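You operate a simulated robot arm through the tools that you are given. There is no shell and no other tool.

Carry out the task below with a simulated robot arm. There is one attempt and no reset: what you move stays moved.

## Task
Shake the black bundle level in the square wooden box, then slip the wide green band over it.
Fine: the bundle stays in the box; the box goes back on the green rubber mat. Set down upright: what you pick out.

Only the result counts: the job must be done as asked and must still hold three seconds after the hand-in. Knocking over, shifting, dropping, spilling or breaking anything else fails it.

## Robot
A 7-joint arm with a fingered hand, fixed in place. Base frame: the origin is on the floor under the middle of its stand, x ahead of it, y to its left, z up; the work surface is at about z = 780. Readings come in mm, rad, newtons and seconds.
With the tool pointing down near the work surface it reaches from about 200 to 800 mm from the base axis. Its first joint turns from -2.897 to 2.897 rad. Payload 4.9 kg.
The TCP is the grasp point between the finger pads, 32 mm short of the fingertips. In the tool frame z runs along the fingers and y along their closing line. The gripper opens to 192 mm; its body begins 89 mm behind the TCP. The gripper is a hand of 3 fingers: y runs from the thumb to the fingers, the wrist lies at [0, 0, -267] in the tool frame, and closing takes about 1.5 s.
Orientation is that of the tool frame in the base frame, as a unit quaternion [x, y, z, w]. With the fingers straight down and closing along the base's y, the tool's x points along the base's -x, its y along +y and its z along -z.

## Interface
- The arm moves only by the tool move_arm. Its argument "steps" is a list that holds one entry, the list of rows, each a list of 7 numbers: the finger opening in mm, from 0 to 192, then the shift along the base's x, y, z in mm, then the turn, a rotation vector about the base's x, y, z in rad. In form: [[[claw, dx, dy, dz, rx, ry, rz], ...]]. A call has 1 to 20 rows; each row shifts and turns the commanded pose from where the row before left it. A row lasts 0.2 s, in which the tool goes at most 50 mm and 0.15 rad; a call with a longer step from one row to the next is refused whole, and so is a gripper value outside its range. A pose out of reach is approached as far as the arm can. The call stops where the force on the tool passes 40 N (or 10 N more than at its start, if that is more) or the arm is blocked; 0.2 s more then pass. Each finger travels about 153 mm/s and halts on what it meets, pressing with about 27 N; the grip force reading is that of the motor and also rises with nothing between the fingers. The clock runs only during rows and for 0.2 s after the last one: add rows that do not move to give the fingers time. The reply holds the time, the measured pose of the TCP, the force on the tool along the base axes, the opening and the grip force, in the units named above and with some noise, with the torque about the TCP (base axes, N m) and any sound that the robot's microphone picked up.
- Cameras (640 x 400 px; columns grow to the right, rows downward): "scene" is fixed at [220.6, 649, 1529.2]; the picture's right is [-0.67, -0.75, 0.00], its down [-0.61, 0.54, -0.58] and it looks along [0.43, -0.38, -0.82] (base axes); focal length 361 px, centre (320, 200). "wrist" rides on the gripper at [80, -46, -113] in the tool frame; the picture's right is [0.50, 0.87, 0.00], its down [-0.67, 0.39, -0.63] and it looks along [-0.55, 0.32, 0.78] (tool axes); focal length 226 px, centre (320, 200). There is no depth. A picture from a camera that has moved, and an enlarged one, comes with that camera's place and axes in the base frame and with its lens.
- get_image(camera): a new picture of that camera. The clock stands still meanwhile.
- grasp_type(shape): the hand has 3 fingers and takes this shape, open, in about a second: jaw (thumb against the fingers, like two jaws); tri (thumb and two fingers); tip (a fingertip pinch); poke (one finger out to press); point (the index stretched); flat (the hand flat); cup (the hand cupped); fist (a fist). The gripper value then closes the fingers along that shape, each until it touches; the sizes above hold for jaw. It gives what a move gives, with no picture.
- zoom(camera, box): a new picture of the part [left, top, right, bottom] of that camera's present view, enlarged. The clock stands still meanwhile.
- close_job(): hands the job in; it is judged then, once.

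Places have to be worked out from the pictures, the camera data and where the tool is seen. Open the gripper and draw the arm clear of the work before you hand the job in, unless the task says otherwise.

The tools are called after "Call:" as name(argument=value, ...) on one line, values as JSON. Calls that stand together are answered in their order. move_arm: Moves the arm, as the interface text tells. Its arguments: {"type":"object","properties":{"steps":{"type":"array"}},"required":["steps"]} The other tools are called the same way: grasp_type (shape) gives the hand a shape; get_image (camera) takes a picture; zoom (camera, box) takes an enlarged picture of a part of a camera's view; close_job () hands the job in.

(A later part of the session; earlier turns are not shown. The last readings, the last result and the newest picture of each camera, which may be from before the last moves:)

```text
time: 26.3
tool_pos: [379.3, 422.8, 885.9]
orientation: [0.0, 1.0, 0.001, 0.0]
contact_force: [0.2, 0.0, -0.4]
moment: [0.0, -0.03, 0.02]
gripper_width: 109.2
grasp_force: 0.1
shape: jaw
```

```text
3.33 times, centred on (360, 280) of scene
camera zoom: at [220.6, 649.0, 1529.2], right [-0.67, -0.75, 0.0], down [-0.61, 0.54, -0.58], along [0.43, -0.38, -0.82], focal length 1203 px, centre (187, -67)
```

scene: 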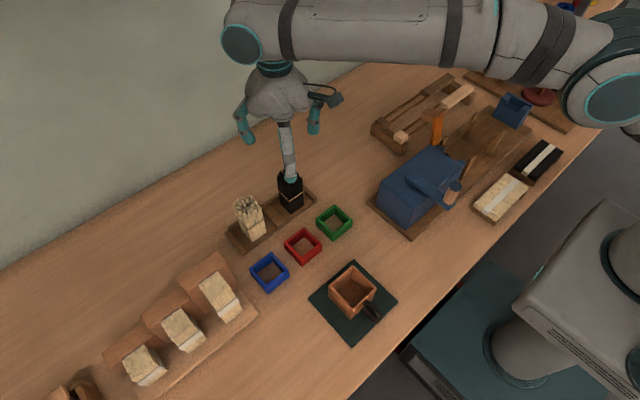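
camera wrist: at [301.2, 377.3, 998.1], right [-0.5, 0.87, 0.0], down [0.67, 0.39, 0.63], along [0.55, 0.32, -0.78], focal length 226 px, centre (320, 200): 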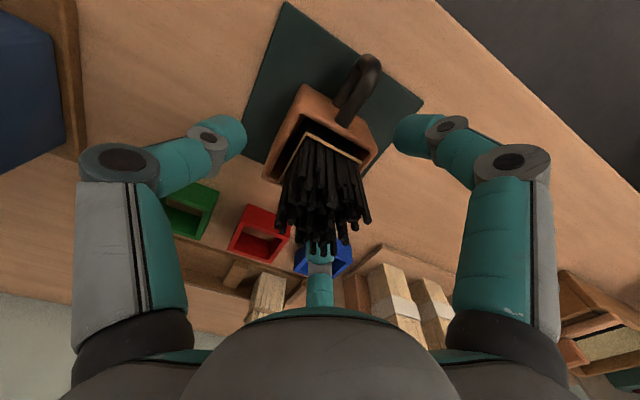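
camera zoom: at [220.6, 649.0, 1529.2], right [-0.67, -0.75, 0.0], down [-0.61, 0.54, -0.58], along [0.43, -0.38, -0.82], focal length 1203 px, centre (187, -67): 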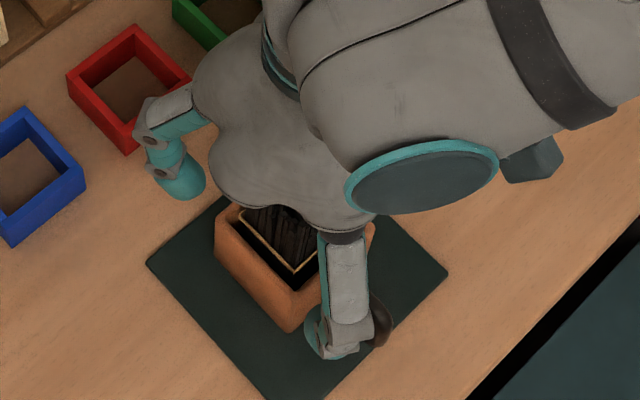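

The bundle stands free in the box. I rise clear of it to inspect the stick heights and the box before gripping it for the shake.

Call:
move_arm(steps=[[[130, 0, 0, 20, 0, 0, 0], [130, 0, 0, 30, 0, 0, 0], [130, 0, 0, 35, 0, 0, 0], [130, 0, 0, 35, 0, 0, 0], [130, -30, 0, 0, 0, 0, 0], [130, -40, -20, 0, 0, 0, 0], [130, -10, -20, 0, 0, 0, 0], [130, 0, 0, 0, 0, 0, 0]]])

Call:
get_image(camera="scene")

Call:
zoom(camera="scene", box=[300, 220, 420, 340])

Call:
get_image(camera="wrist")

Call:
zoom(camera="wrist", box=[240, 80, 420, 250])

```text
time: 28.1
tool_pos: [302.0, 382.6, 1008.1]
orientation: [0.0, 1.0, 0.001, 0.0]
contact_force: [-0.4, 0.2, -0.2]
moment: [0.0, 0.02, 0.04]
gripper_width: 129.6
grasp_force: 0.0
shape: jaw
```

```text
taken
```

scene: 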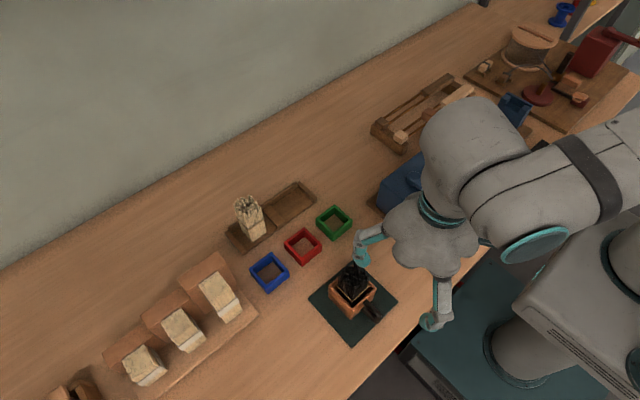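

```text
3.33 times, centred on (360, 280) of scene
camera zoom: at [220.6, 649.0, 1529.2], right [-0.67, -0.75, 0.0], down [-0.61, 0.54, -0.58], along [0.43, -0.38, -0.82], focal length 1203 px, centre (187, -67)
```

zoom: 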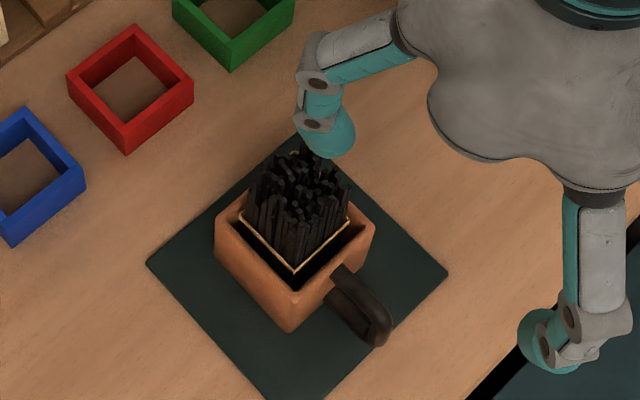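

```text
taken
camera wrist: at [222.7, 337.8, 1120.2], right [-0.5, 0.87, 0.0], down [0.67, 0.39, 0.63], along [0.55, 0.32, -0.78], focal length 226 px, centre (320, 200)
```

wrist: 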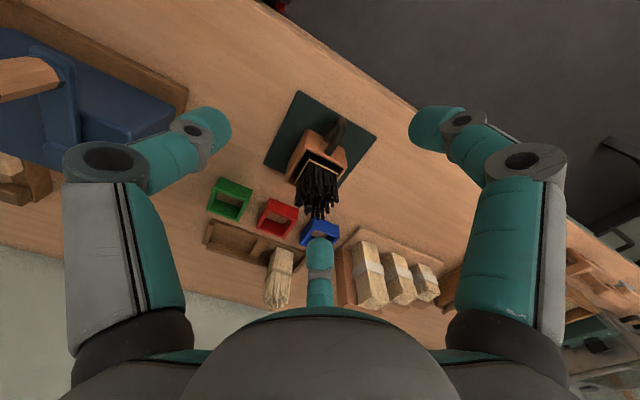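

```text
2.35 times, centred on (330, 165) of wrist
camera zoom: at [222.7, 337.8, 1120.2], right [-0.5, 0.87, 0.0], down [0.67, 0.39, 0.63], along [0.55, 0.32, -0.78], focal length 532 px, centre (296, 282)
```

zoom: 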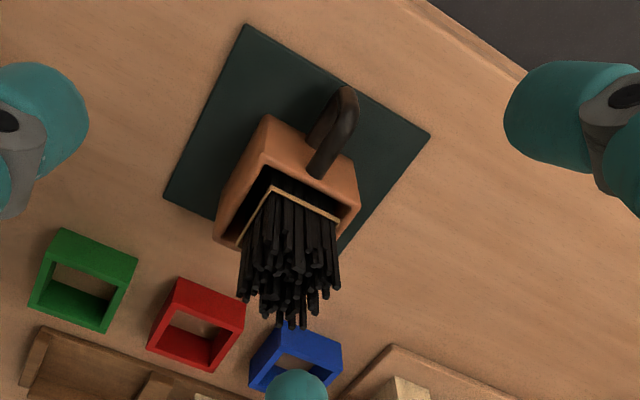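

The bundle stands upright in the box with uneven tops up to z ≈ 915. To shake it I will hold the box body by its faces away from the handle, with the thumb on the +x face, so I turn the hand by +90° about z up here.

Call:
move_arm(steps=[[[140, 0, 0, 0, 0, 0, 0.1428], [140, 0, 0, 0, 0, 0, 0.1428], [140, 0, 0, 0, 0, 0, 0.1428], [140, 0, 0, 0, 0, 0, 0.1428], [140, 0, 0, 0, 0, 0, 0.1428], [140, 0, 0, 0, 0, 0, 0.1428], [140, 0, 0, 0, 0, 0, 0.1428], [140, 0, 0, 0, 0, 0, 0.1428], [140, 0, 0, 0, 0, 0, 0.1428], [140, 0, 0, 0, 0, 0, 0.1428], [140, 0, 0, 0, 0, 0, 0.1428], [140, 0, 0, 0, 0, 0, 0]]])

Call:
get_image(camera="wrist")

Call:
get_image(camera="scene")

```text
time: 30.7
tool_pos: [301.1, 383.5, 1006.4]
orientation: [0.707, -0.707, 0.0, 0.0]
contact_force: [-1.2, -0.1, 0.6]
moment: [0.06, 0.01, 0.0]
gripper_width: 139.6
grasp_force: 0.1
shape: jaw
```

```text
taken
camera wrist: at [348.3, 304.1, 1118.8], right [-0.87, -0.5, 0.0], down [-0.39, 0.67, 0.63], along [-0.32, 0.55, -0.78], focal length 226 px, centre (320, 200)
```

wrist: 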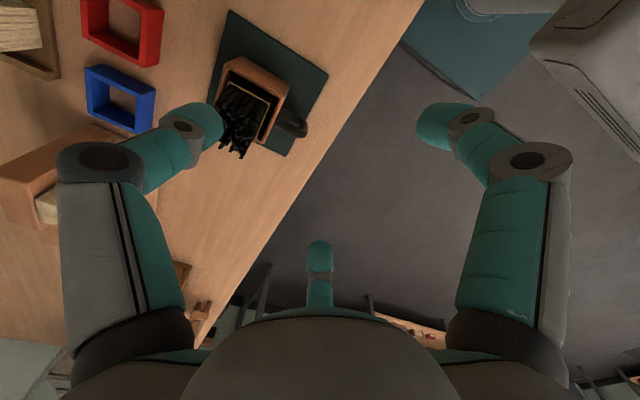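

```text
taken
```

scene: 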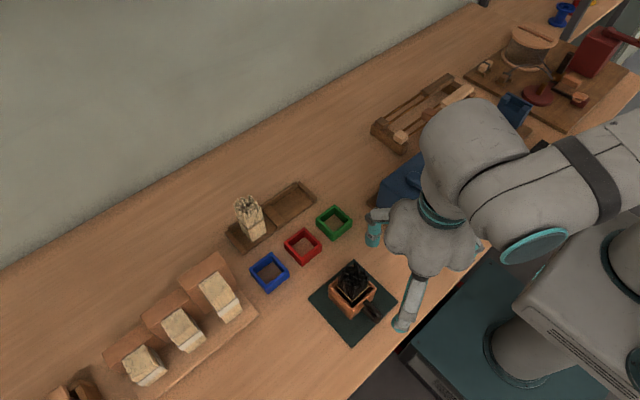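

The hand is turned: thumb now toward +x, fingers toward -x. I move over the box, slightly to its +x side.

Call:
move_arm(steps=[[[140, 30, 12, 0, 0, 0, 0], [140, 30, 14, 0, 0, 0, 0], [140, 22, 12, 0, 0, 0, 0], [140, 0, 0, 0, 0, 0, 0], [140, 0, 0, 0, 0, 0, 0]]])

Call:
get_image(camera="wrist")

Call:
zoom(camera="wrist", box=[240, 40, 420, 210])

```text
time: 31.9
tool_pos: [382.3, 422.5, 1008.2]
orientation: [-0.706, 0.708, 0.0, 0.0]
contact_force: [0.3, 0.4, -0.4]
moment: [0.0, -0.01, 0.0]
gripper_width: 139.6
grasp_force: 0.0
shape: jaw
```

```text
taken
camera wrist: at [429.8, 343.9, 1119.2], right [-0.87, -0.5, 0.0], down [-0.39, 0.67, 0.63], along [-0.32, 0.55, -0.78], focal length 226 px, centre (320, 200)
```

wrist: 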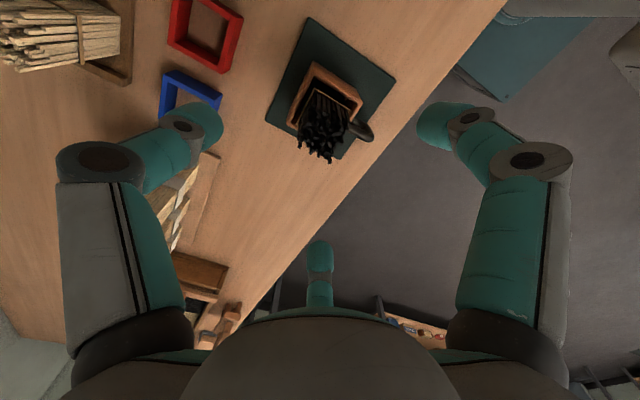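

```text
2.35 times, centred on (330, 125) of wrist
camera zoom: at [429.8, 343.9, 1119.2], right [-0.87, -0.5, 0.0], down [-0.39, 0.67, 0.63], along [-0.32, 0.55, -0.78], focal length 532 px, centre (296, 376)
```

zoom: 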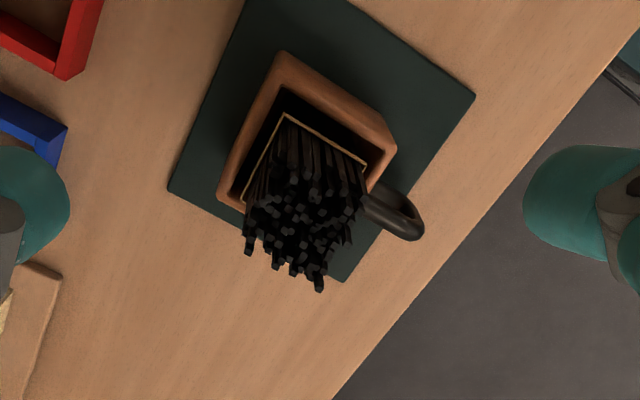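

Box centre confirmed at about (380.5, 421.6); the tool is at (384.5, 423). I descend around the box with the hand open, stopping with the fingertips about 20 mm below the rim.

Call:
move_arm(steps=[[[140, 0, -1.4, -30, 0, 0, 0], [140, 0, 0, -35, 0, 0, 0], [140, 0, 0, -30, 0, 0, 0], [140, 0, 0, -25, 0, 0, 0], [140, 0, 0, -20, 0, 0, 0], [140, 0, 0, -10, 0, 0, 0], [140, 0, 0, 0, 0, 0, 0]]])

Call:
get_image(camera="wrist")

Call:
zoom(camera="scene", box=[280, 200, 440, 360])

```text
time: 33.5
tool_pos: [383.2, 419.6, 857.9]
orientation: [-0.707, 0.707, 0.0, 0.0]
contact_force: [0.8, 0.7, 0.5]
moment: [0.01, -0.01, 0.0]
gripper_width: 139.6
grasp_force: 0.1
shape: jaw
```

```text
taken
camera wrist: at [429.4, 341.3, 970.3], right [-0.87, -0.5, 0.0], down [-0.39, 0.67, 0.63], along [-0.32, 0.55, -0.78], focal length 226 px, centre (320, 200)
```

wrist: 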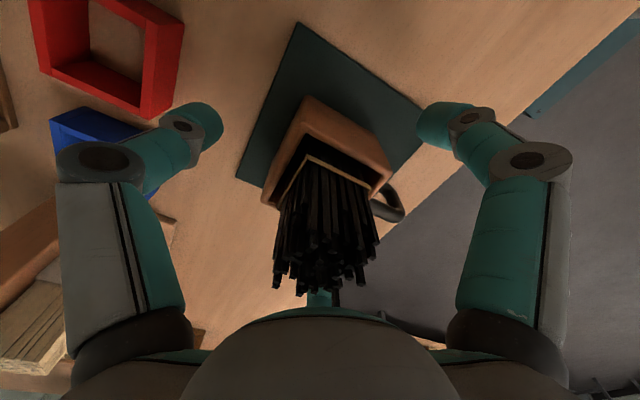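

```text
2.50 times, centred on (360, 280) of scene
camera zoom: at [220.6, 649.0, 1529.2], right [-0.67, -0.75, 0.0], down [-0.61, 0.54, -0.58], along [0.43, -0.38, -0.82], focal length 902 px, centre (220, 0)
```

zoom: 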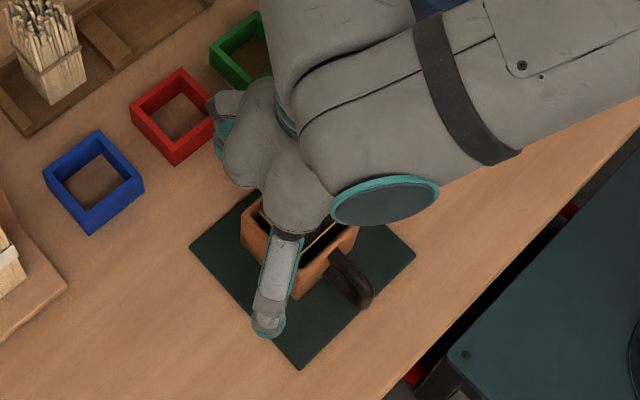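

At TCP (384, 420.4, 857.5) all is clear. I go 7 mm deeper and close the fingers gradually on the box body.

Call:
move_arm(steps=[[[140, 0, 1, -7, 0, 0, 0], [120, 0, 0, 0, 0, 0, 0], [105, 0, 0, 0, 0, 0, 0], [95, 0, 0, 0, 0, 0, 0], [88, 0, 0, 0, 0, 0, 0], [82, 0, 0, 0, 0, 0, 0], [76, 0, 0, 0, 0, 0, 0], [72, 0, 0, 0, 0, 0, 0], [68, 0, 0, 0, 0, 0, 0], [64, 0, 0, 0, 0, 0, 0], [60, 0, 0, 0, 0, 0, 0], [56, 0, 0, 0, 0, 0, 0], [50, 0, 0, 0, 0, 0, 0]]])

Call:
get_image(camera="wrist")

Call:
zoom(camera="scene", box=[280, 200, 440, 360])

```text
time: 36.3
tool_pos: [383.5, 420.4, 851.0]
orientation: [-0.706, 0.708, 0.0, 0.0]
contact_force: [-0.2, 1.0, -0.8]
moment: [0.01, -0.03, 0.03]
gripper_width: 67.2
grasp_force: 27.0
shape: jaw
```

```text
taken
camera wrist: at [429.5, 341.8, 962.3], right [-0.87, -0.5, 0.0], down [-0.39, 0.67, 0.63], along [-0.32, 0.55, -0.78], focal length 226 px, centre (320, 200)
```

wrist: 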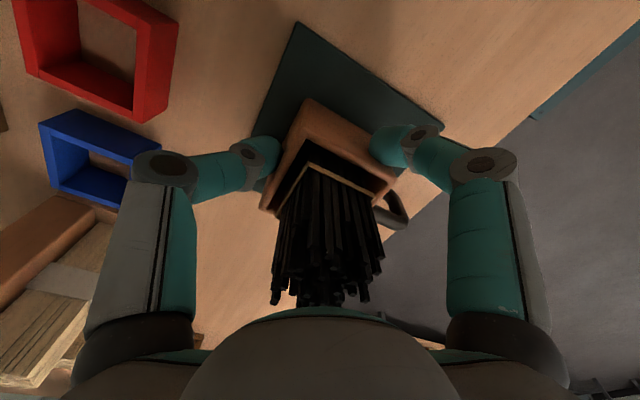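

```text
2.50 times, centred on (360, 280) of scene
camera zoom: at [220.6, 649.0, 1529.2], right [-0.67, -0.75, 0.0], down [-0.61, 0.54, -0.58], along [0.43, -0.38, -0.82], focal length 902 px, centre (220, 0)
```

zoom: 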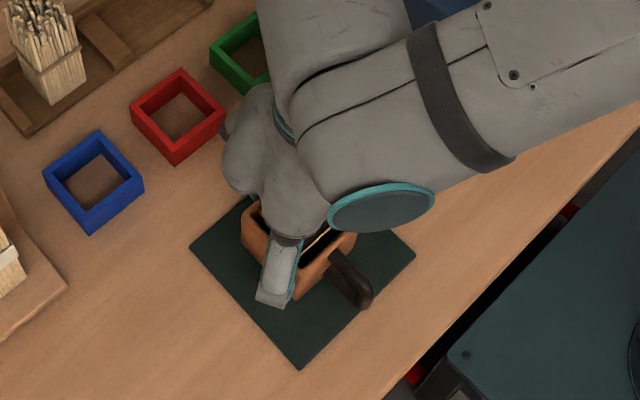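

The box is gripped at 67 mm with 27 N. I lift it gently 20 mm and check that it stays level.

Call:
move_arm(steps=[[[50, 0, 0, 4, 0, 0, 0], [50, 0, 0, 6, 0, 0, 0], [50, 0, 0, 10, 0, 0, 0], [50, 0, 0, 0, 0, 0, 0]]])

Call:
get_image(camera="wrist")

Call:
zoom(camera="scene", box=[280, 200, 440, 360])

```text
time: 37.3
tool_pos: [383.2, 420.8, 871.4]
orientation: [-0.707, 0.707, 0.001, -0.001]
contact_force: [0.1, -0.3, -3.1]
moment: [-0.03, -0.02, -0.01]
gripper_width: 66.8
grasp_force: 26.4
shape: jaw
```

```text
taken
camera wrist: at [430.1, 341.4, 982.5], right [-0.87, -0.5, 0.0], down [-0.39, 0.67, 0.63], along [-0.32, 0.55, -0.78], focal length 226 px, centre (320, 200)
```

wrist: 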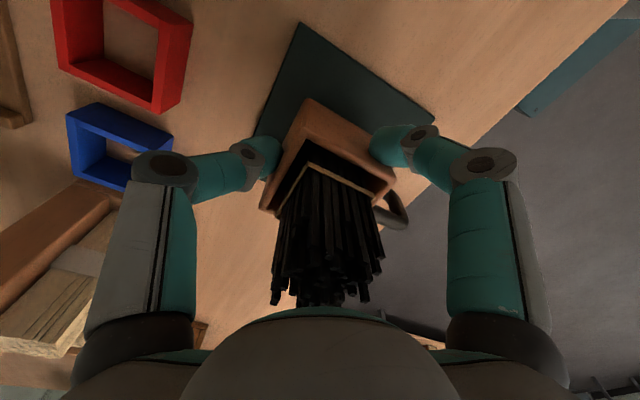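

```text
2.50 times, centred on (360, 280) of scene
camera zoom: at [220.6, 649.0, 1529.2], right [-0.67, -0.75, 0.0], down [-0.61, 0.54, -0.58], along [0.43, -0.38, -0.82], focal length 902 px, centre (220, 0)
```

zoom: 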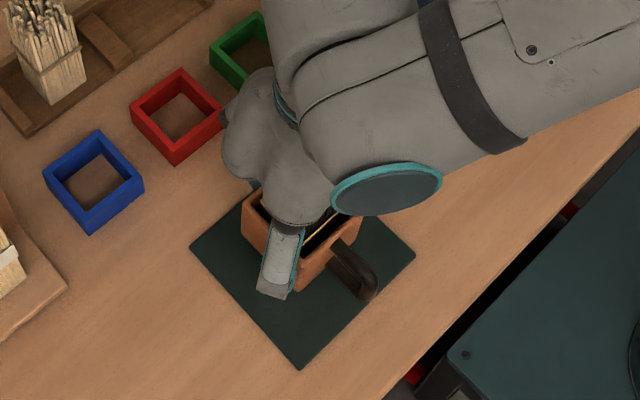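

The box with the bundle hangs level in the hand (about 3 N). I lift a little more and shake it up and down briskly.

Call:
move_arm(steps=[[[50, 0, 0, 20, 0, 0, 0], [50, 0, 0, 20, 0, 0, 0], [50, 0, 0, -20, 0, 0, 0], [50, 0, 0, 20, 0, 0, 0], [50, 0, 0, -20, 0, 0, 0], [50, 0, 0, 20, 0, 0, 0], [50, 0, 0, -20, 0, 0, 0], [50, 0, 0, 20, 0, 0, 0], [50, 0, 0, -20, 0, 0, 0], [50, 0, 0, 20, 0, 0, 0], [50, 0, 0, -20, 0, 0, 0], [50, 0, 0, 20, 0, 0, 0], [50, 0, 0, -20, 0, 0, 0], [50, 0, 0, 0, 0, 0, 0]]])

Call:
get_image(camera="wrist")

Call:
zoom(camera="scene", box=[280, 200, 440, 360])

```text
time: 40.3
tool_pos: [383.2, 421.0, 889.4]
orientation: [-0.706, 0.708, 0.0, 0.0]
contact_force: [1.4, 0.3, -1.7]
moment: [0.0, -0.01, 0.0]
gripper_width: 66.6
grasp_force: 26.9
shape: jaw
```

```text
taken
camera wrist: at [429.6, 342.9, 1002.0], right [-0.87, -0.5, 0.0], down [-0.39, 0.67, 0.63], along [-0.32, 0.55, -0.78], focal length 226 px, centre (320, 200)
```

wrist: 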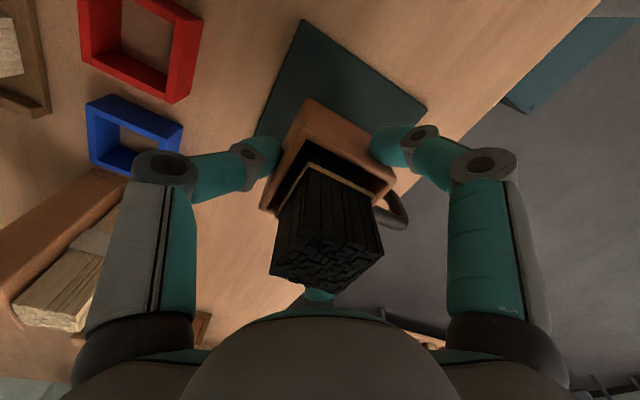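

```text
2.50 times, centred on (360, 280) of scene
camera zoom: at [220.6, 649.0, 1529.2], right [-0.67, -0.75, 0.0], down [-0.61, 0.54, -0.58], along [0.43, -0.38, -0.82], focal length 902 px, centre (220, 0)
```

zoom: 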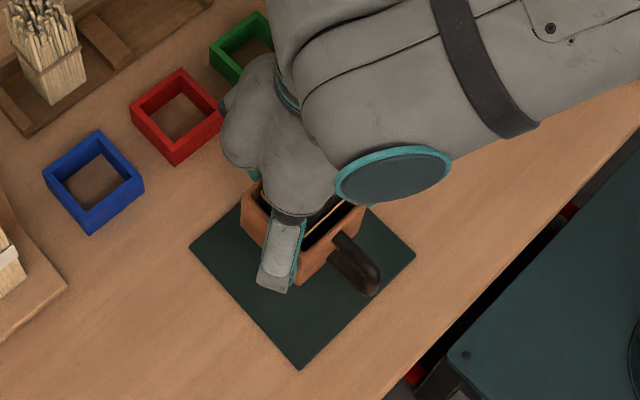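

The stick tops look flat now. I zoom in to judge whether they are fully level.

Call:
zoom(camera="wrist", box=[240, 140, 420, 310])

```text
2.35 times, centred on (330, 225) of wrist
camera zoom: at [429.6, 342.9, 1002.0], right [-0.87, -0.5, 0.0], down [-0.39, 0.67, 0.63], along [-0.32, 0.55, -0.78], focal length 532 px, centre (296, 141)
```

zoom: 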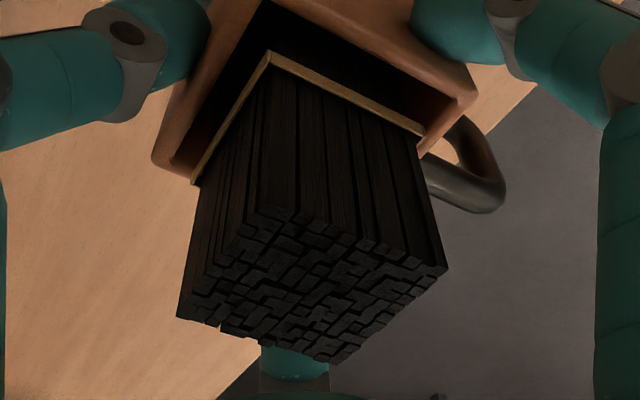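

Nearly flat with tiny steps left; I give it one more round of shaking to be safe, ending at the same height.

Call:
move_arm(steps=[[[50, 0, 0, 20, 0, 0, 0], [50, 0, 0, -20, 0, 0, 0], [50, 0, 0, 20, 0, 0, 0], [50, 0, 0, -20, 0, 0, 0], [50, 0, 0, 20, 0, 0, 0], [50, 0, 0, -20, 0, 0, 0], [50, 0, 0, 20, 0, 0, 0], [50, 0, 0, -20, 0, 0, 0], [50, 0, 0, 20, 0, 0, 0], [50, 0, 0, -20, 0, 0, 0], [50, 0, 0, 20, 0, 0, 0], [50, 0, 0, -20, 0, 0, 0], [50, 0, 0, 20, 0, 0, 0], [50, 0, 0, -20, 0, 0, 0], [50, 0, 0, 20, 0, 0, 0], [50, 0, 0, -20, 0, 0, 0], [50, 0, 0, 0, 0, 0, 0], [50, 0, 0, 0, 0, 0, 0]]])

Call:
zoom(camera="wrist", box=[240, 140, 420, 310])

Call:
get_image(camera="wrist")

```text
time: 44.1
tool_pos: [383.7, 419.9, 889.9]
orientation: [-0.706, 0.708, 0.0, 0.001]
contact_force: [-0.2, -0.2, -2.9]
moment: [0.02, -0.02, -0.03]
gripper_width: 66.6
grasp_force: 27.4
shape: jaw
```

```text
2.35 times, centred on (330, 225) of wrist
camera zoom: at [430.5, 342.0, 1001.8], right [-0.87, -0.5, 0.0], down [-0.39, 0.67, 0.63], along [-0.32, 0.55, -0.78], focal length 532 px, centre (296, 141)
```

zoom: 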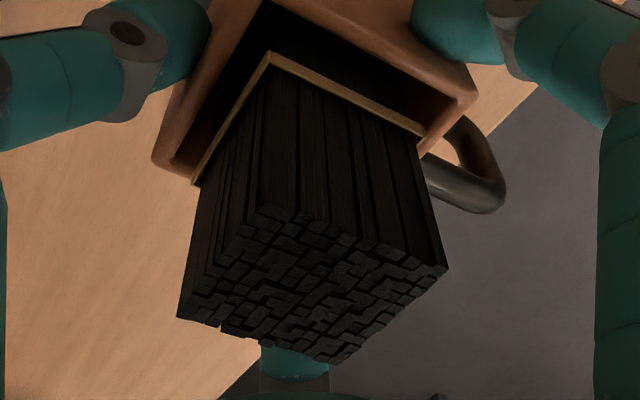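

```text
taken
camera wrist: at [430.5, 342.0, 1001.8], right [-0.87, -0.5, 0.0], down [-0.39, 0.67, 0.63], along [-0.32, 0.55, -0.78], focal length 226 px, centre (320, 200)
```

wrist: 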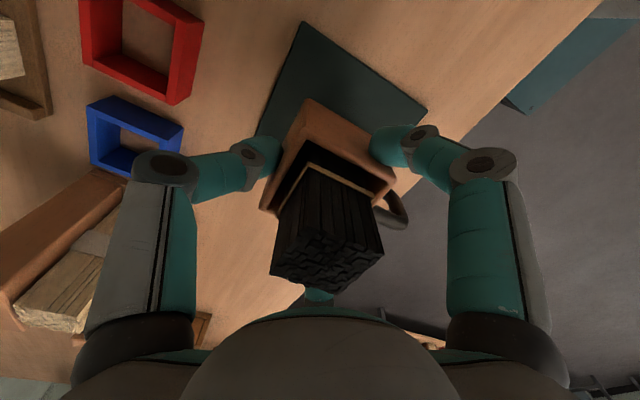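

The picture is unchanged by the second round, so the bundle is as level as it gets. Now I lower the box back onto the mat, slowly at the end.

Call:
move_arm(steps=[[[50, 0, 0, -12, 0, 0, 0], [50, 0, 0, -12, 0, 0, 0], [50, 0, 0, -7, 0, 0, 0], [50, 0, 0, -3, 0, 0, 0], [50, 0, 0, -2, 0, 0, 0], [50, 0, 0, -1, 0, 0, 0], [50, 0, 0, 0, 0, 0, 0]]])

Call:
get_image(camera="wrist")

```text
time: 45.7
tool_pos: [383.4, 420.7, 852.7]
orientation: [-0.707, 0.707, 0.0, 0.0]
contact_force: [-0.1, 0.2, -2.9]
moment: [0.02, -0.05, 0.01]
gripper_width: 66.8
grasp_force: 26.7
shape: jaw
```

```text
taken
camera wrist: at [429.2, 341.5, 964.7], right [-0.87, -0.5, 0.0], down [-0.39, 0.67, 0.63], along [-0.32, 0.55, -0.78], focal length 226 px, centre (320, 200)
```

wrist: 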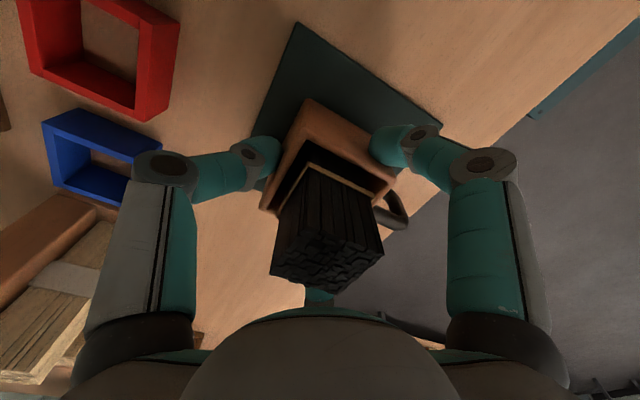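

The box still hangs about 2.4 mm above the mat (camera height and full weight show it). I lower by 1 mm steps.

Call:
move_arm(steps=[[[50, 0, 0, -1, 0, 0, 0], [50, 0, 0, -1, 0, 0, 0], [50, 0, 0, -0.7, 0, 0, 0], [50, 0, 0, 0, 0, 0, 0]]])

```text
time: 46.7
tool_pos: [382.2, 420.4, 848.7]
orientation: [-0.707, 0.708, -0.001, 0.0]
contact_force: [0.5, -0.7, 0.3]
moment: [-0.03, 0.0, -0.01]
gripper_width: 66.6
grasp_force: 26.9
shape: jaw
```

The mat now carries the weight (force about 0). I open the fingers gently and let go of the box.

Call:
move_arm(steps=[[[62, 0, 0, 0, 0, 0, 0], [66, 0, 0, 0, 0, 0, 0], [70, 0, 0, 0, 0, 0, 0], [76, 0, 0, 0, 0, 0, 0], [85, 0, 0, 0, 0, 0, 0], [100, 0, 0, 0, 0, 0, 0], [120, 0, 0, 0, 0, 0, 0], [140, 0, 0, 0, 0, 0, 0], [140, 0, 0, 0, 0, 0, 0]]])

Call:
get_image(camera="wrist")

```text
time: 48.7
tool_pos: [381.6, 420.6, 849.2]
orientation: [-0.707, 0.708, 0.0, 0.0]
contact_force: [0.2, -0.1, 0.0]
moment: [-0.01, -0.03, 0.01]
gripper_width: 139.3
grasp_force: 0.0
shape: jaw
```

```text
taken
camera wrist: at [429.2, 341.6, 961.6], right [-0.87, -0.5, 0.0], down [-0.39, 0.67, 0.63], along [-0.32, 0.55, -0.78], focal length 226 px, centre (320, 200)
```

wrist: 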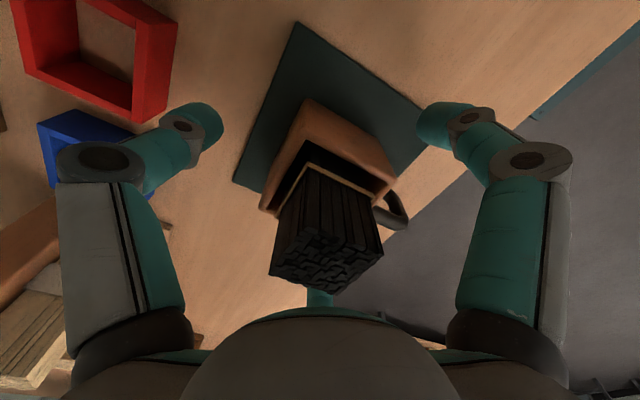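

Box and bundle stand quietly. I rise straight up, clear of the bundle, before turning back to the first yaw and heading for the green band.

Call:
move_arm(steps=[[[140, 0, 0, 20, 0, 0, 0], [140, 0, 0, 35, 0, 0, 0], [140, 0, 0, 35, 0, 0, 0], [140, 0, 0, 35, 0, 0, 0], [140, 0, 0, 35, 0, 0, 0], [140, 0, 0, 0, 0, 0, 0]]])

Call:
move_arm(steps=[[[140, 10, -8, 0, 0, 0, -0.1428], [140, 10, -8, 0, 0, 0, -0.1428], [140, 10, -8, 0, 0, 0, -0.1428], [140, 10, -8, 0, 0, 0, -0.1428], [140, 10, -8, 0, 0, 0, -0.1428], [140, 10, -8, 0, 0, 0, -0.1428], [140, 10, -8, 0, 0, 0, -0.1428], [140, 10, -8, 0, 0, 0, -0.1428], [140, 10, -8, 0, 0, 0, -0.1428], [140, 10, -8, 0, 0, 0, -0.1428], [140, 10, -8, 0, 0, 0, -0.1428], [140, 0, 0, 0, 0, 0, 0], [140, 0, 0, 0, 0, 0, 0]]])

Call:
get_image(camera="wrist")

Call:
get_image(camera="scene")

Call:
zoom(camera="scene", box=[300, 180, 420, 350])

```text
time: 50.1
tool_pos: [383.4, 419.1, 1011.3]
orientation: [-0.707, 0.708, 0.0, 0.0]
contact_force: [-0.1, 0.0, -1.3]
moment: [-0.02, -0.01, 0.01]
gripper_width: 139.5
grasp_force: 0.0
shape: jaw
```

```text
time: 52.9
tool_pos: [493.7, 331.8, 1010.7]
orientation: [0.001, 1.0, -0.001, 0.0]
contact_force: [0.0, 0.1, -0.2]
moment: [0.03, -0.01, 0.0]
gripper_width: 139.2
grasp_force: 0.1
shape: jaw
```

```text
taken
camera wrist: at [414.3, 286.4, 1122.2], right [-0.5, 0.87, 0.0], down [0.67, 0.39, 0.63], along [0.55, 0.31, -0.78], focal length 226 px, centre (320, 200)
```

wrist: 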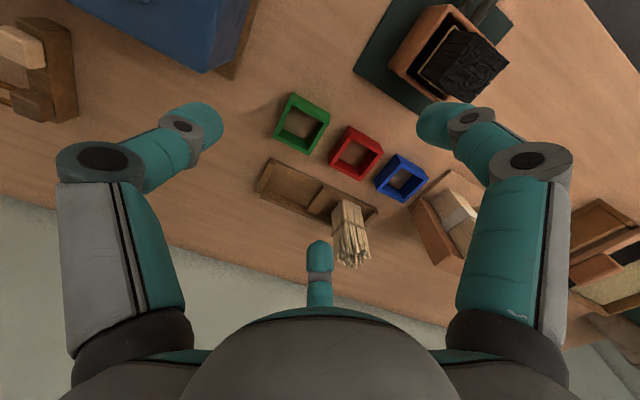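

```text
taken
```

scene: 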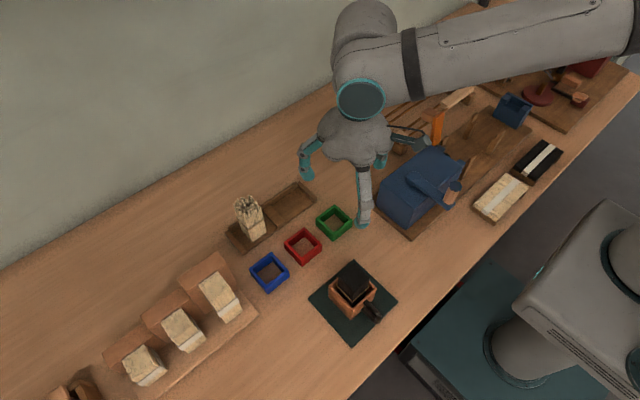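

```text
2.35 times, centred on (360, 265) of scene
camera zoom: at [220.6, 649.0, 1529.2], right [-0.67, -0.75, 0.0], down [-0.61, 0.54, -0.58], along [0.43, -0.38, -0.82], focal length 849 px, centre (226, 47)
```

zoom: 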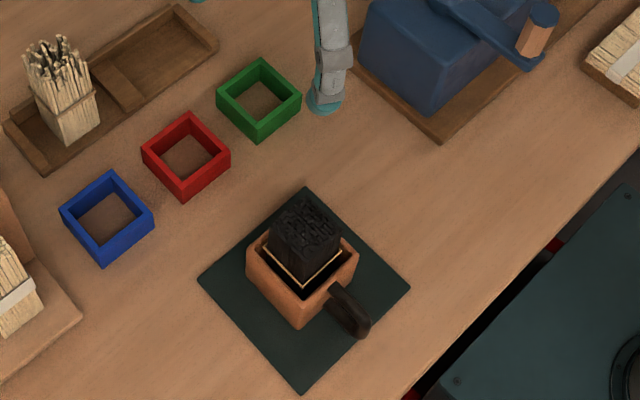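

The bundle stands level in the box on the mat. I now measure the bundle's top and the green band precisely with zooms.

Call:
zoom(camera="scene", box=[315, 250, 395, 330])

Call:
zoom(camera="scene", box=[305, 195, 365, 245])

Call:
zoom(camera="wrist", box=[240, 60, 400, 190])

Call:
zoom(camera="wrist", box=[360, 0, 530, 120])

```text
5.00 times, centred on (355, 290) of scene
camera zoom: at [220.6, 649.0, 1529.2], right [-0.67, -0.75, 0.0], down [-0.61, 0.54, -0.58], along [0.43, -0.38, -0.82], focal length 1804 px, centre (145, -250)
```

zoom: 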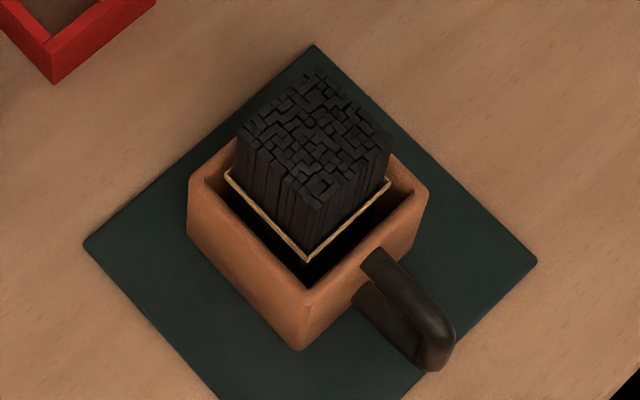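

```text
8.00 times, centred on (335, 220) of scene
camera zoom: at [220.6, 649.0, 1529.2], right [-0.67, -0.75, 0.0], down [-0.61, 0.54, -0.58], along [0.43, -0.38, -0.82], focal length 2887 px, centre (200, 40)
```

zoom: 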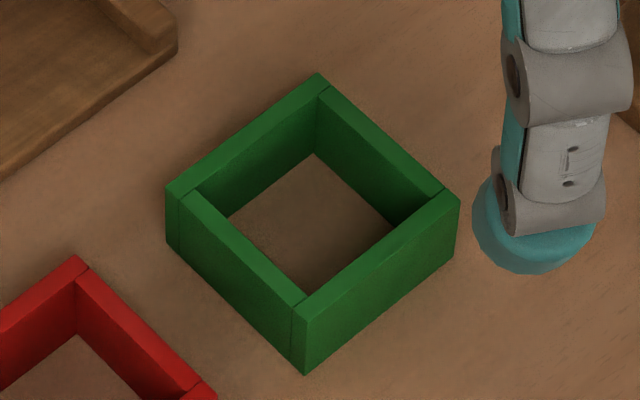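

```text
3.08 times, centred on (320, 125) of wrist
camera zoom: at [414.3, 286.4, 1122.2], right [-0.5, 0.87, 0.0], down [0.67, 0.39, 0.63], along [0.55, 0.31, -0.78], focal length 696 px, centre (320, 431)
```

zoom: 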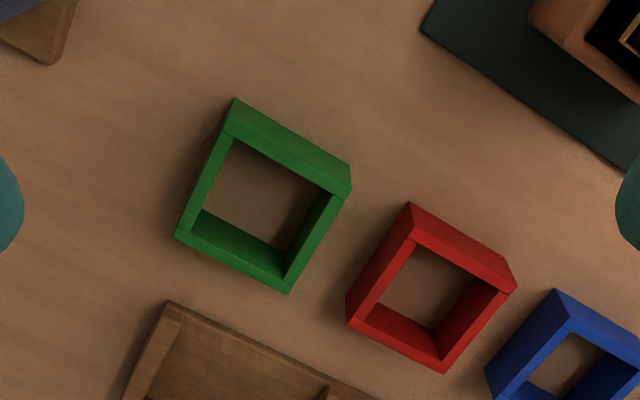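

```text
3.33 times, centred on (445, 60) of wrist
camera zoom: at [414.3, 286.4, 1122.2], right [-0.5, 0.87, 0.0], down [0.67, 0.39, 0.63], along [0.55, 0.31, -0.78], focal length 754 px, centre (-97, 667)
```

zoom: 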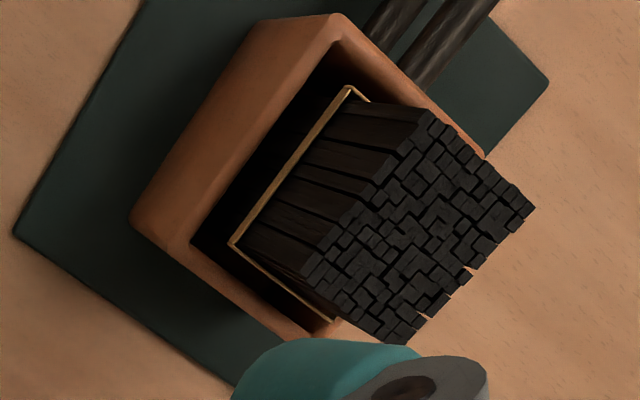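

Wrist and scene views put the green band at centre (537, 325), about 60 mm outside, some 30 mm tall and axis-aligned; the levelled bundle is at about (379, 422.5) with its top near z = 896. I go over the band and descend part of the way with the hand open to 100 mm.

Call:
move_arm(steps=[[[100, 22, -6, 0, 0, 0, 0], [100, 22, -4, -10, 0, 0, 0], [100, 0, 0, -35, 0, 0, 0], [100, 0, 0, -35, 0, 0, 0], [100, 0, 0, -30, 0, 0, 0], [100, 0, 0, -20, 0, 0, 0], [100, 0, 0, 0, 0, 0, 0], [100, 0, 0, 0, 0, 0, 0]]])

Call:
get_image(camera="wrist")

Call:
zoom(camera="wrist", box=[240, 60, 400, 220])

Call:
zoom(camera="scene", box=[260, 120, 420, 260])

```text
time: 54.7
tool_pos: [535.9, 322.7, 882.4]
orientation: [0.0, 1.0, -0.001, 0.0]
contact_force: [0.0, 0.0, 0.7]
moment: [0.01, 0.02, 0.05]
gripper_width: 100.6
grasp_force: 0.1
shape: jaw
```

```text
taken
camera wrist: at [457.7, 278.0, 992.9], right [-0.5, 0.87, 0.0], down [0.67, 0.39, 0.63], along [0.55, 0.32, -0.78], focal length 226 px, centre (320, 200)
```

wrist: 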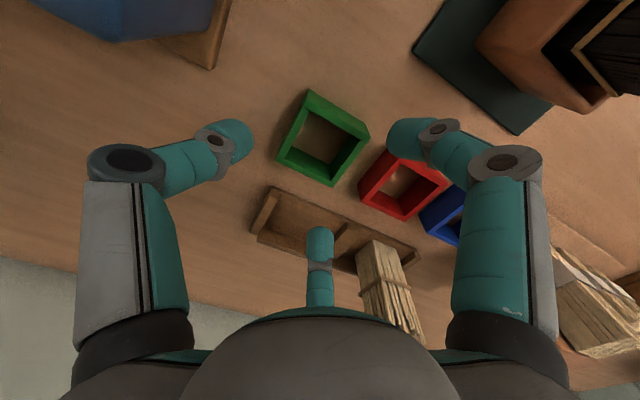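

```text
2.50 times, centred on (320, 140) of wrist
camera zoom: at [457.7, 278.0, 992.9], right [-0.5, 0.87, 0.0], down [0.67, 0.39, 0.63], along [0.55, 0.32, -0.78], focal length 565 px, centre (320, 350)
```

zoom: 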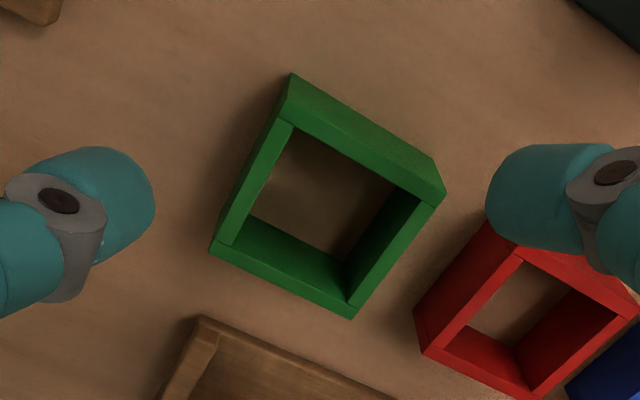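

```text
2.86 times, centred on (340, 190) of scene
camera zoom: at [220.6, 649.0, 1529.2], right [-0.67, -0.75, 0.0], down [-0.61, 0.54, -0.58], along [0.43, -0.38, -0.82], focal length 1031 px, centre (263, 229)
```

zoom: 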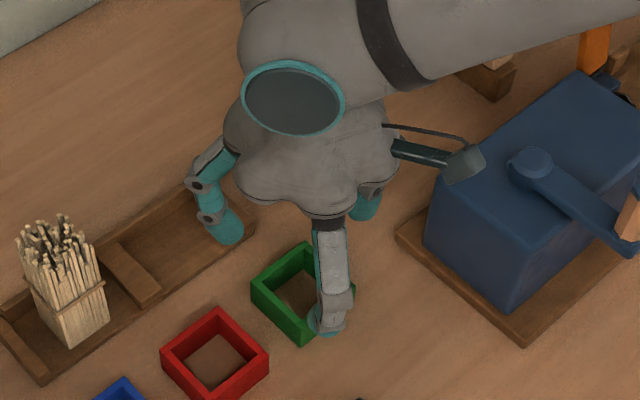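

The band is at (537, 325) again by this view. I zoom in tight on it to get its height and wall edges right before going down.

Call:
zoom(camera="wrist", box=[270, 80, 380, 195])

```text
3.48 times, centred on (325, 138) of wrist
camera zoom: at [457.7, 278.0, 992.9], right [-0.5, 0.87, 0.0], down [0.67, 0.39, 0.63], along [0.55, 0.32, -0.78], focal length 786 px, centre (303, 417)
```

zoom: 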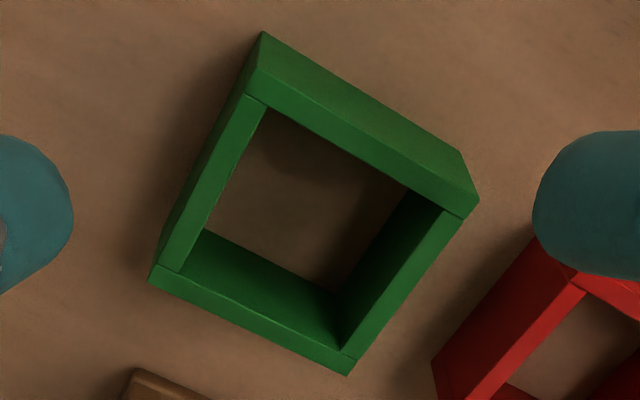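

The band's outside runs x 505–566, y 294–355, top at z ≈ 811, and it is about 50 mm wide inside. I centre the hand, descend so the fingertips are about 7 mm above the table, and look again.

Call:
move_arm(steps=[[[100, -1.5, -2.5, -20, 0, 0, 0], [100, 0, 0, -20, 0, 0, 0], [100, 0, 0, -12, 0, 0, 0], [100, 0, 0, -7, 0, 0, 0], [100, 0, 0, 0, 0, 0, 0]]])

Call:
get_image(camera="wrist")

Call:
zoom(camera="scene", box=[260, 120, 420, 260])

```text
time: 55.9
tool_pos: [535.0, 320.5, 822.3]
orientation: [0.0, 1.0, 0.001, 0.0]
contact_force: [-1.2, 0.6, -0.3]
moment: [-0.02, -0.01, 0.01]
gripper_width: 100.5
grasp_force: 0.1
shape: jaw
```

```text
taken
camera wrist: at [456.9, 275.3, 933.8], right [-0.5, 0.87, 0.0], down [0.67, 0.39, 0.63], along [0.55, 0.32, -0.78], focal length 226 px, centre (320, 200)
```

wrist: 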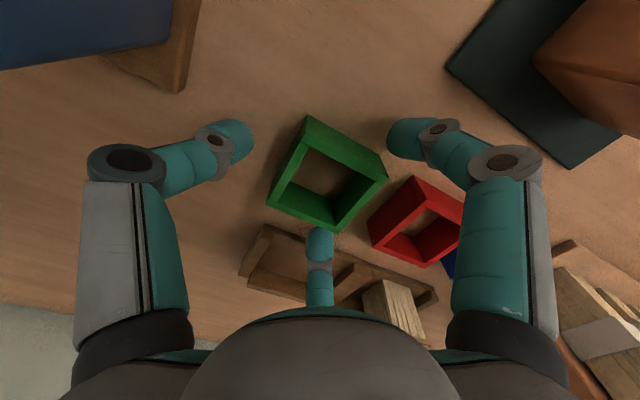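

```text
2.86 times, centred on (340, 190) of scene
camera zoom: at [220.6, 649.0, 1529.2], right [-0.67, -0.75, 0.0], down [-0.61, 0.54, -0.58], along [0.43, -0.38, -0.82], focal length 1031 px, centre (263, 229)
```

zoom: 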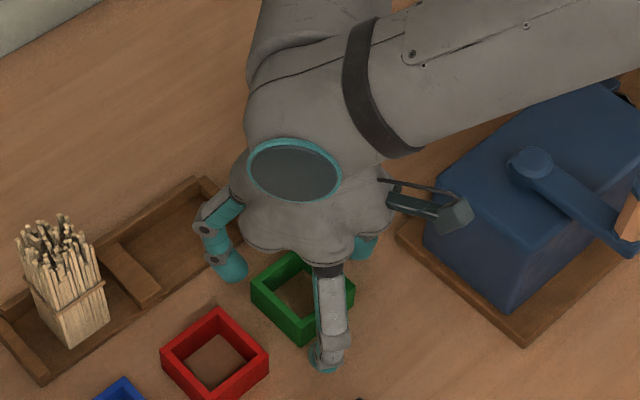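

Everything is clear and the tips are at about z = 789. I close the fingers gradually on the band.

Call:
move_arm(steps=[[[92, 0, 0, 0, 0, 0, 0], [85, 0, 0, 0, 0, 0, 0], [80, 0, 0, 0, 0, 0, 0], [76, 0, 0, 0, 0, 0, 0], [72, 0, 0, 0, 0, 0, 0], [68, 0, 0, 0, 0, 0, 0], [64, 0, 0, 0, 0, 0, 0], [60, 0, 0, 0, 0, 0, 0], [56, 0, 0, 0, 0, 0, 0], [52, 0, 0, 0, 0, 0, 0], [48, 0, 0, 0, 0, 0, 0], [44, 0, 0, 0, 0, 0, 0]]])

Call:
get_image(camera="wrist")

Call:
zoom(camera="scene", box=[260, 120, 420, 260])

```text
time: 58.5
tool_pos: [534.7, 321.0, 822.5]
orientation: [0.0, 1.0, 0.0, 0.0]
contact_force: [-0.3, -0.5, -0.3]
moment: [-0.02, -0.01, 0.0]
gripper_width: 59.5
grasp_force: 26.6
shape: jaw
```

```text
taken
camera wrist: at [456.8, 275.3, 933.8], right [-0.5, 0.87, 0.0], down [0.67, 0.39, 0.63], along [0.55, 0.32, -0.78], focal length 226 px, centre (320, 200)
```

wrist: 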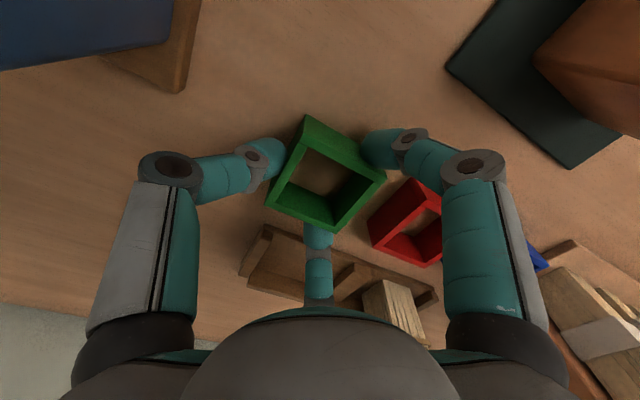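

```text
2.86 times, centred on (340, 190) of scene
camera zoom: at [220.6, 649.0, 1529.2], right [-0.67, -0.75, 0.0], down [-0.61, 0.54, -0.58], along [0.43, -0.38, -0.82], focal length 1031 px, centre (263, 229)
```

zoom: 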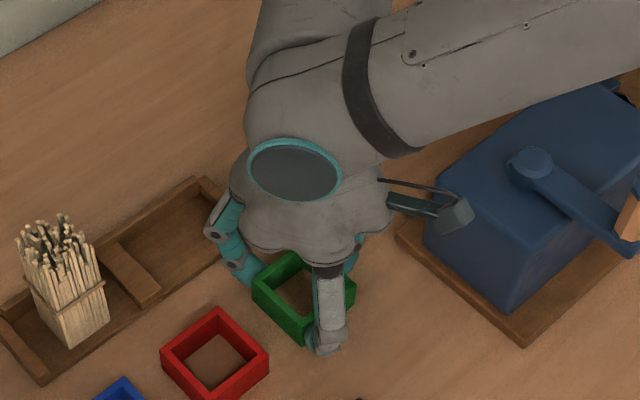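

The band is held at 59.5 mm with 27 N and did not twist. I lift it gently and check that it hangs level.

Call:
move_arm(steps=[[[44, 0, 0, 5, 0, 0, 0], [44, 0, 0, 10, 0, 0, 0], [44, 0, 0, 15, 0, 0, 0], [44, 0, 0, 20, 0, 0, 0], [44, 0, 0, 0, 0, 0, 0]]])

Call:
zoom(camera="wrist", box=[240, 90, 420, 260])

Call:
zoom(camera="scene", box=[260, 120, 420, 260])

```text
time: 59.7
tool_pos: [532.5, 319.6, 871.6]
orientation: [0.0, 1.0, 0.001, 0.0]
contact_force: [0.0, 0.1, -0.5]
moment: [0.01, 0.01, -0.01]
gripper_width: 59.5
grasp_force: 26.7
shape: jaw
```

```text
2.35 times, centred on (330, 175) of wrist
camera zoom: at [454.8, 274.7, 983.8], right [-0.5, 0.87, 0.0], down [0.67, 0.39, 0.63], along [0.55, 0.32, -0.78], focal length 532 px, centre (296, 259)
```

zoom: 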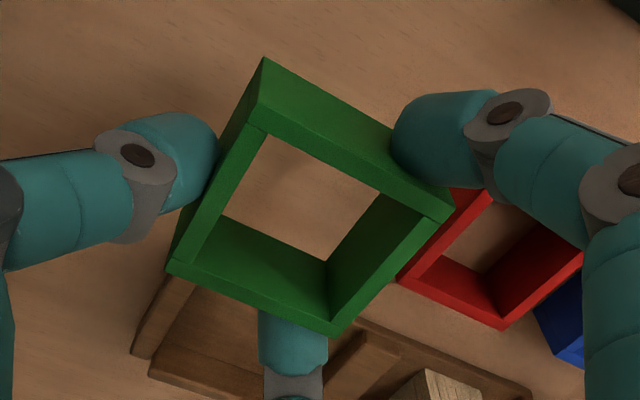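

```text
2.86 times, centred on (340, 190) of scene
camera zoom: at [220.6, 649.0, 1529.2], right [-0.67, -0.75, 0.0], down [-0.61, 0.54, -0.58], along [0.43, -0.38, -0.82], focal length 1031 px, centre (263, 229)
```

zoom: 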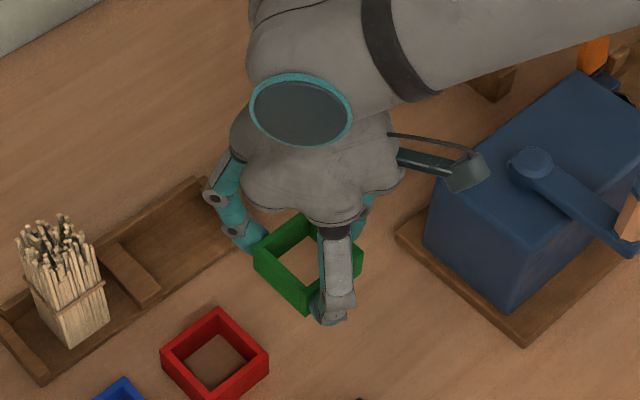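

The band hangs level; its centre is about 3 mm to +y of the TCP, its bottom 41 mm below it. I carry it at z ≈ 960 to above the bundle, at about (380.5, 421).

Call:
move_arm(steps=[[[44, 0, 0, 25, 0, 0, 0], [44, 0, 0, 35, 0, 0, 0], [44, 0, 0, 30, 0, 0, 0], [44, -15, 10, 0, 0, 0, 0], [44, -25, 16, 0, 0, 0, 0], [44, -25, 16, 0, 0, 0, 0], [44, -25, 16, 0, 0, 0, 0], [44, -25, 16, 0, 0, 0, 0], [44, -23, 14, 0, 0, 0, 0], [44, -15, 10, 0, 0, 0, 0], [44, 0, 0, 0, 0, 0, 0], [44, 0, 0, 0, 0, 0, 0]]])

Call:
get_image(camera="wrist")

Call:
zoom(camera="wrist", box=[240, 60, 420, 250])

Call:
zoom(camera="scene", box=[300, 210, 420, 330])

```text
time: 62.3
tool_pos: [382.6, 417.6, 959.0]
orientation: [0.0, 1.0, 0.0, -0.001]
contact_force: [-0.4, 0.2, 0.2]
moment: [0.01, 0.02, 0.0]
gripper_width: 59.2
grasp_force: 27.1
shape: jaw
```

```text
taken
camera wrist: at [304.3, 371.9, 1070.6], right [-0.5, 0.87, 0.0], down [0.67, 0.39, 0.63], along [0.55, 0.32, -0.78], focal length 226 px, centre (320, 200)
```

wrist: 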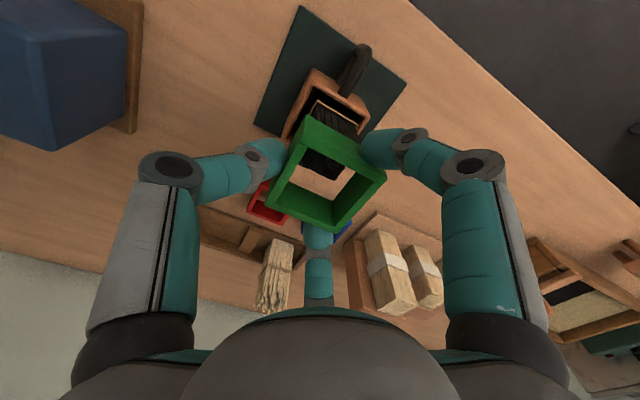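

```text
2.11 times, centred on (330, 155) of wrist
camera zoom: at [304.3, 371.9, 1070.6], right [-0.5, 0.87, 0.0], down [0.67, 0.39, 0.63], along [0.55, 0.32, -0.78], focal length 476 px, centre (299, 295)
```

zoom: 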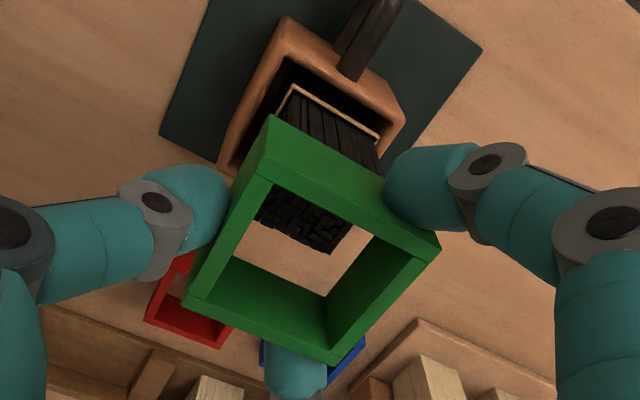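

```text
3.33 times, centred on (360, 270) of scene
camera zoom: at [220.6, 649.0, 1529.2], right [-0.67, -0.75, 0.0], down [-0.61, 0.54, -0.58], along [0.43, -0.38, -0.82], focal length 1203 px, centre (187, -33)
```

zoom: 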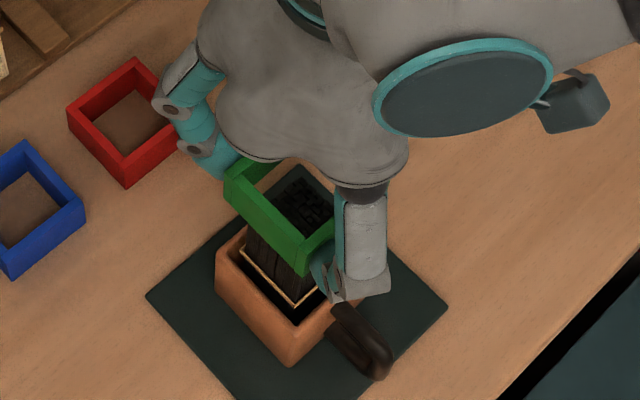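

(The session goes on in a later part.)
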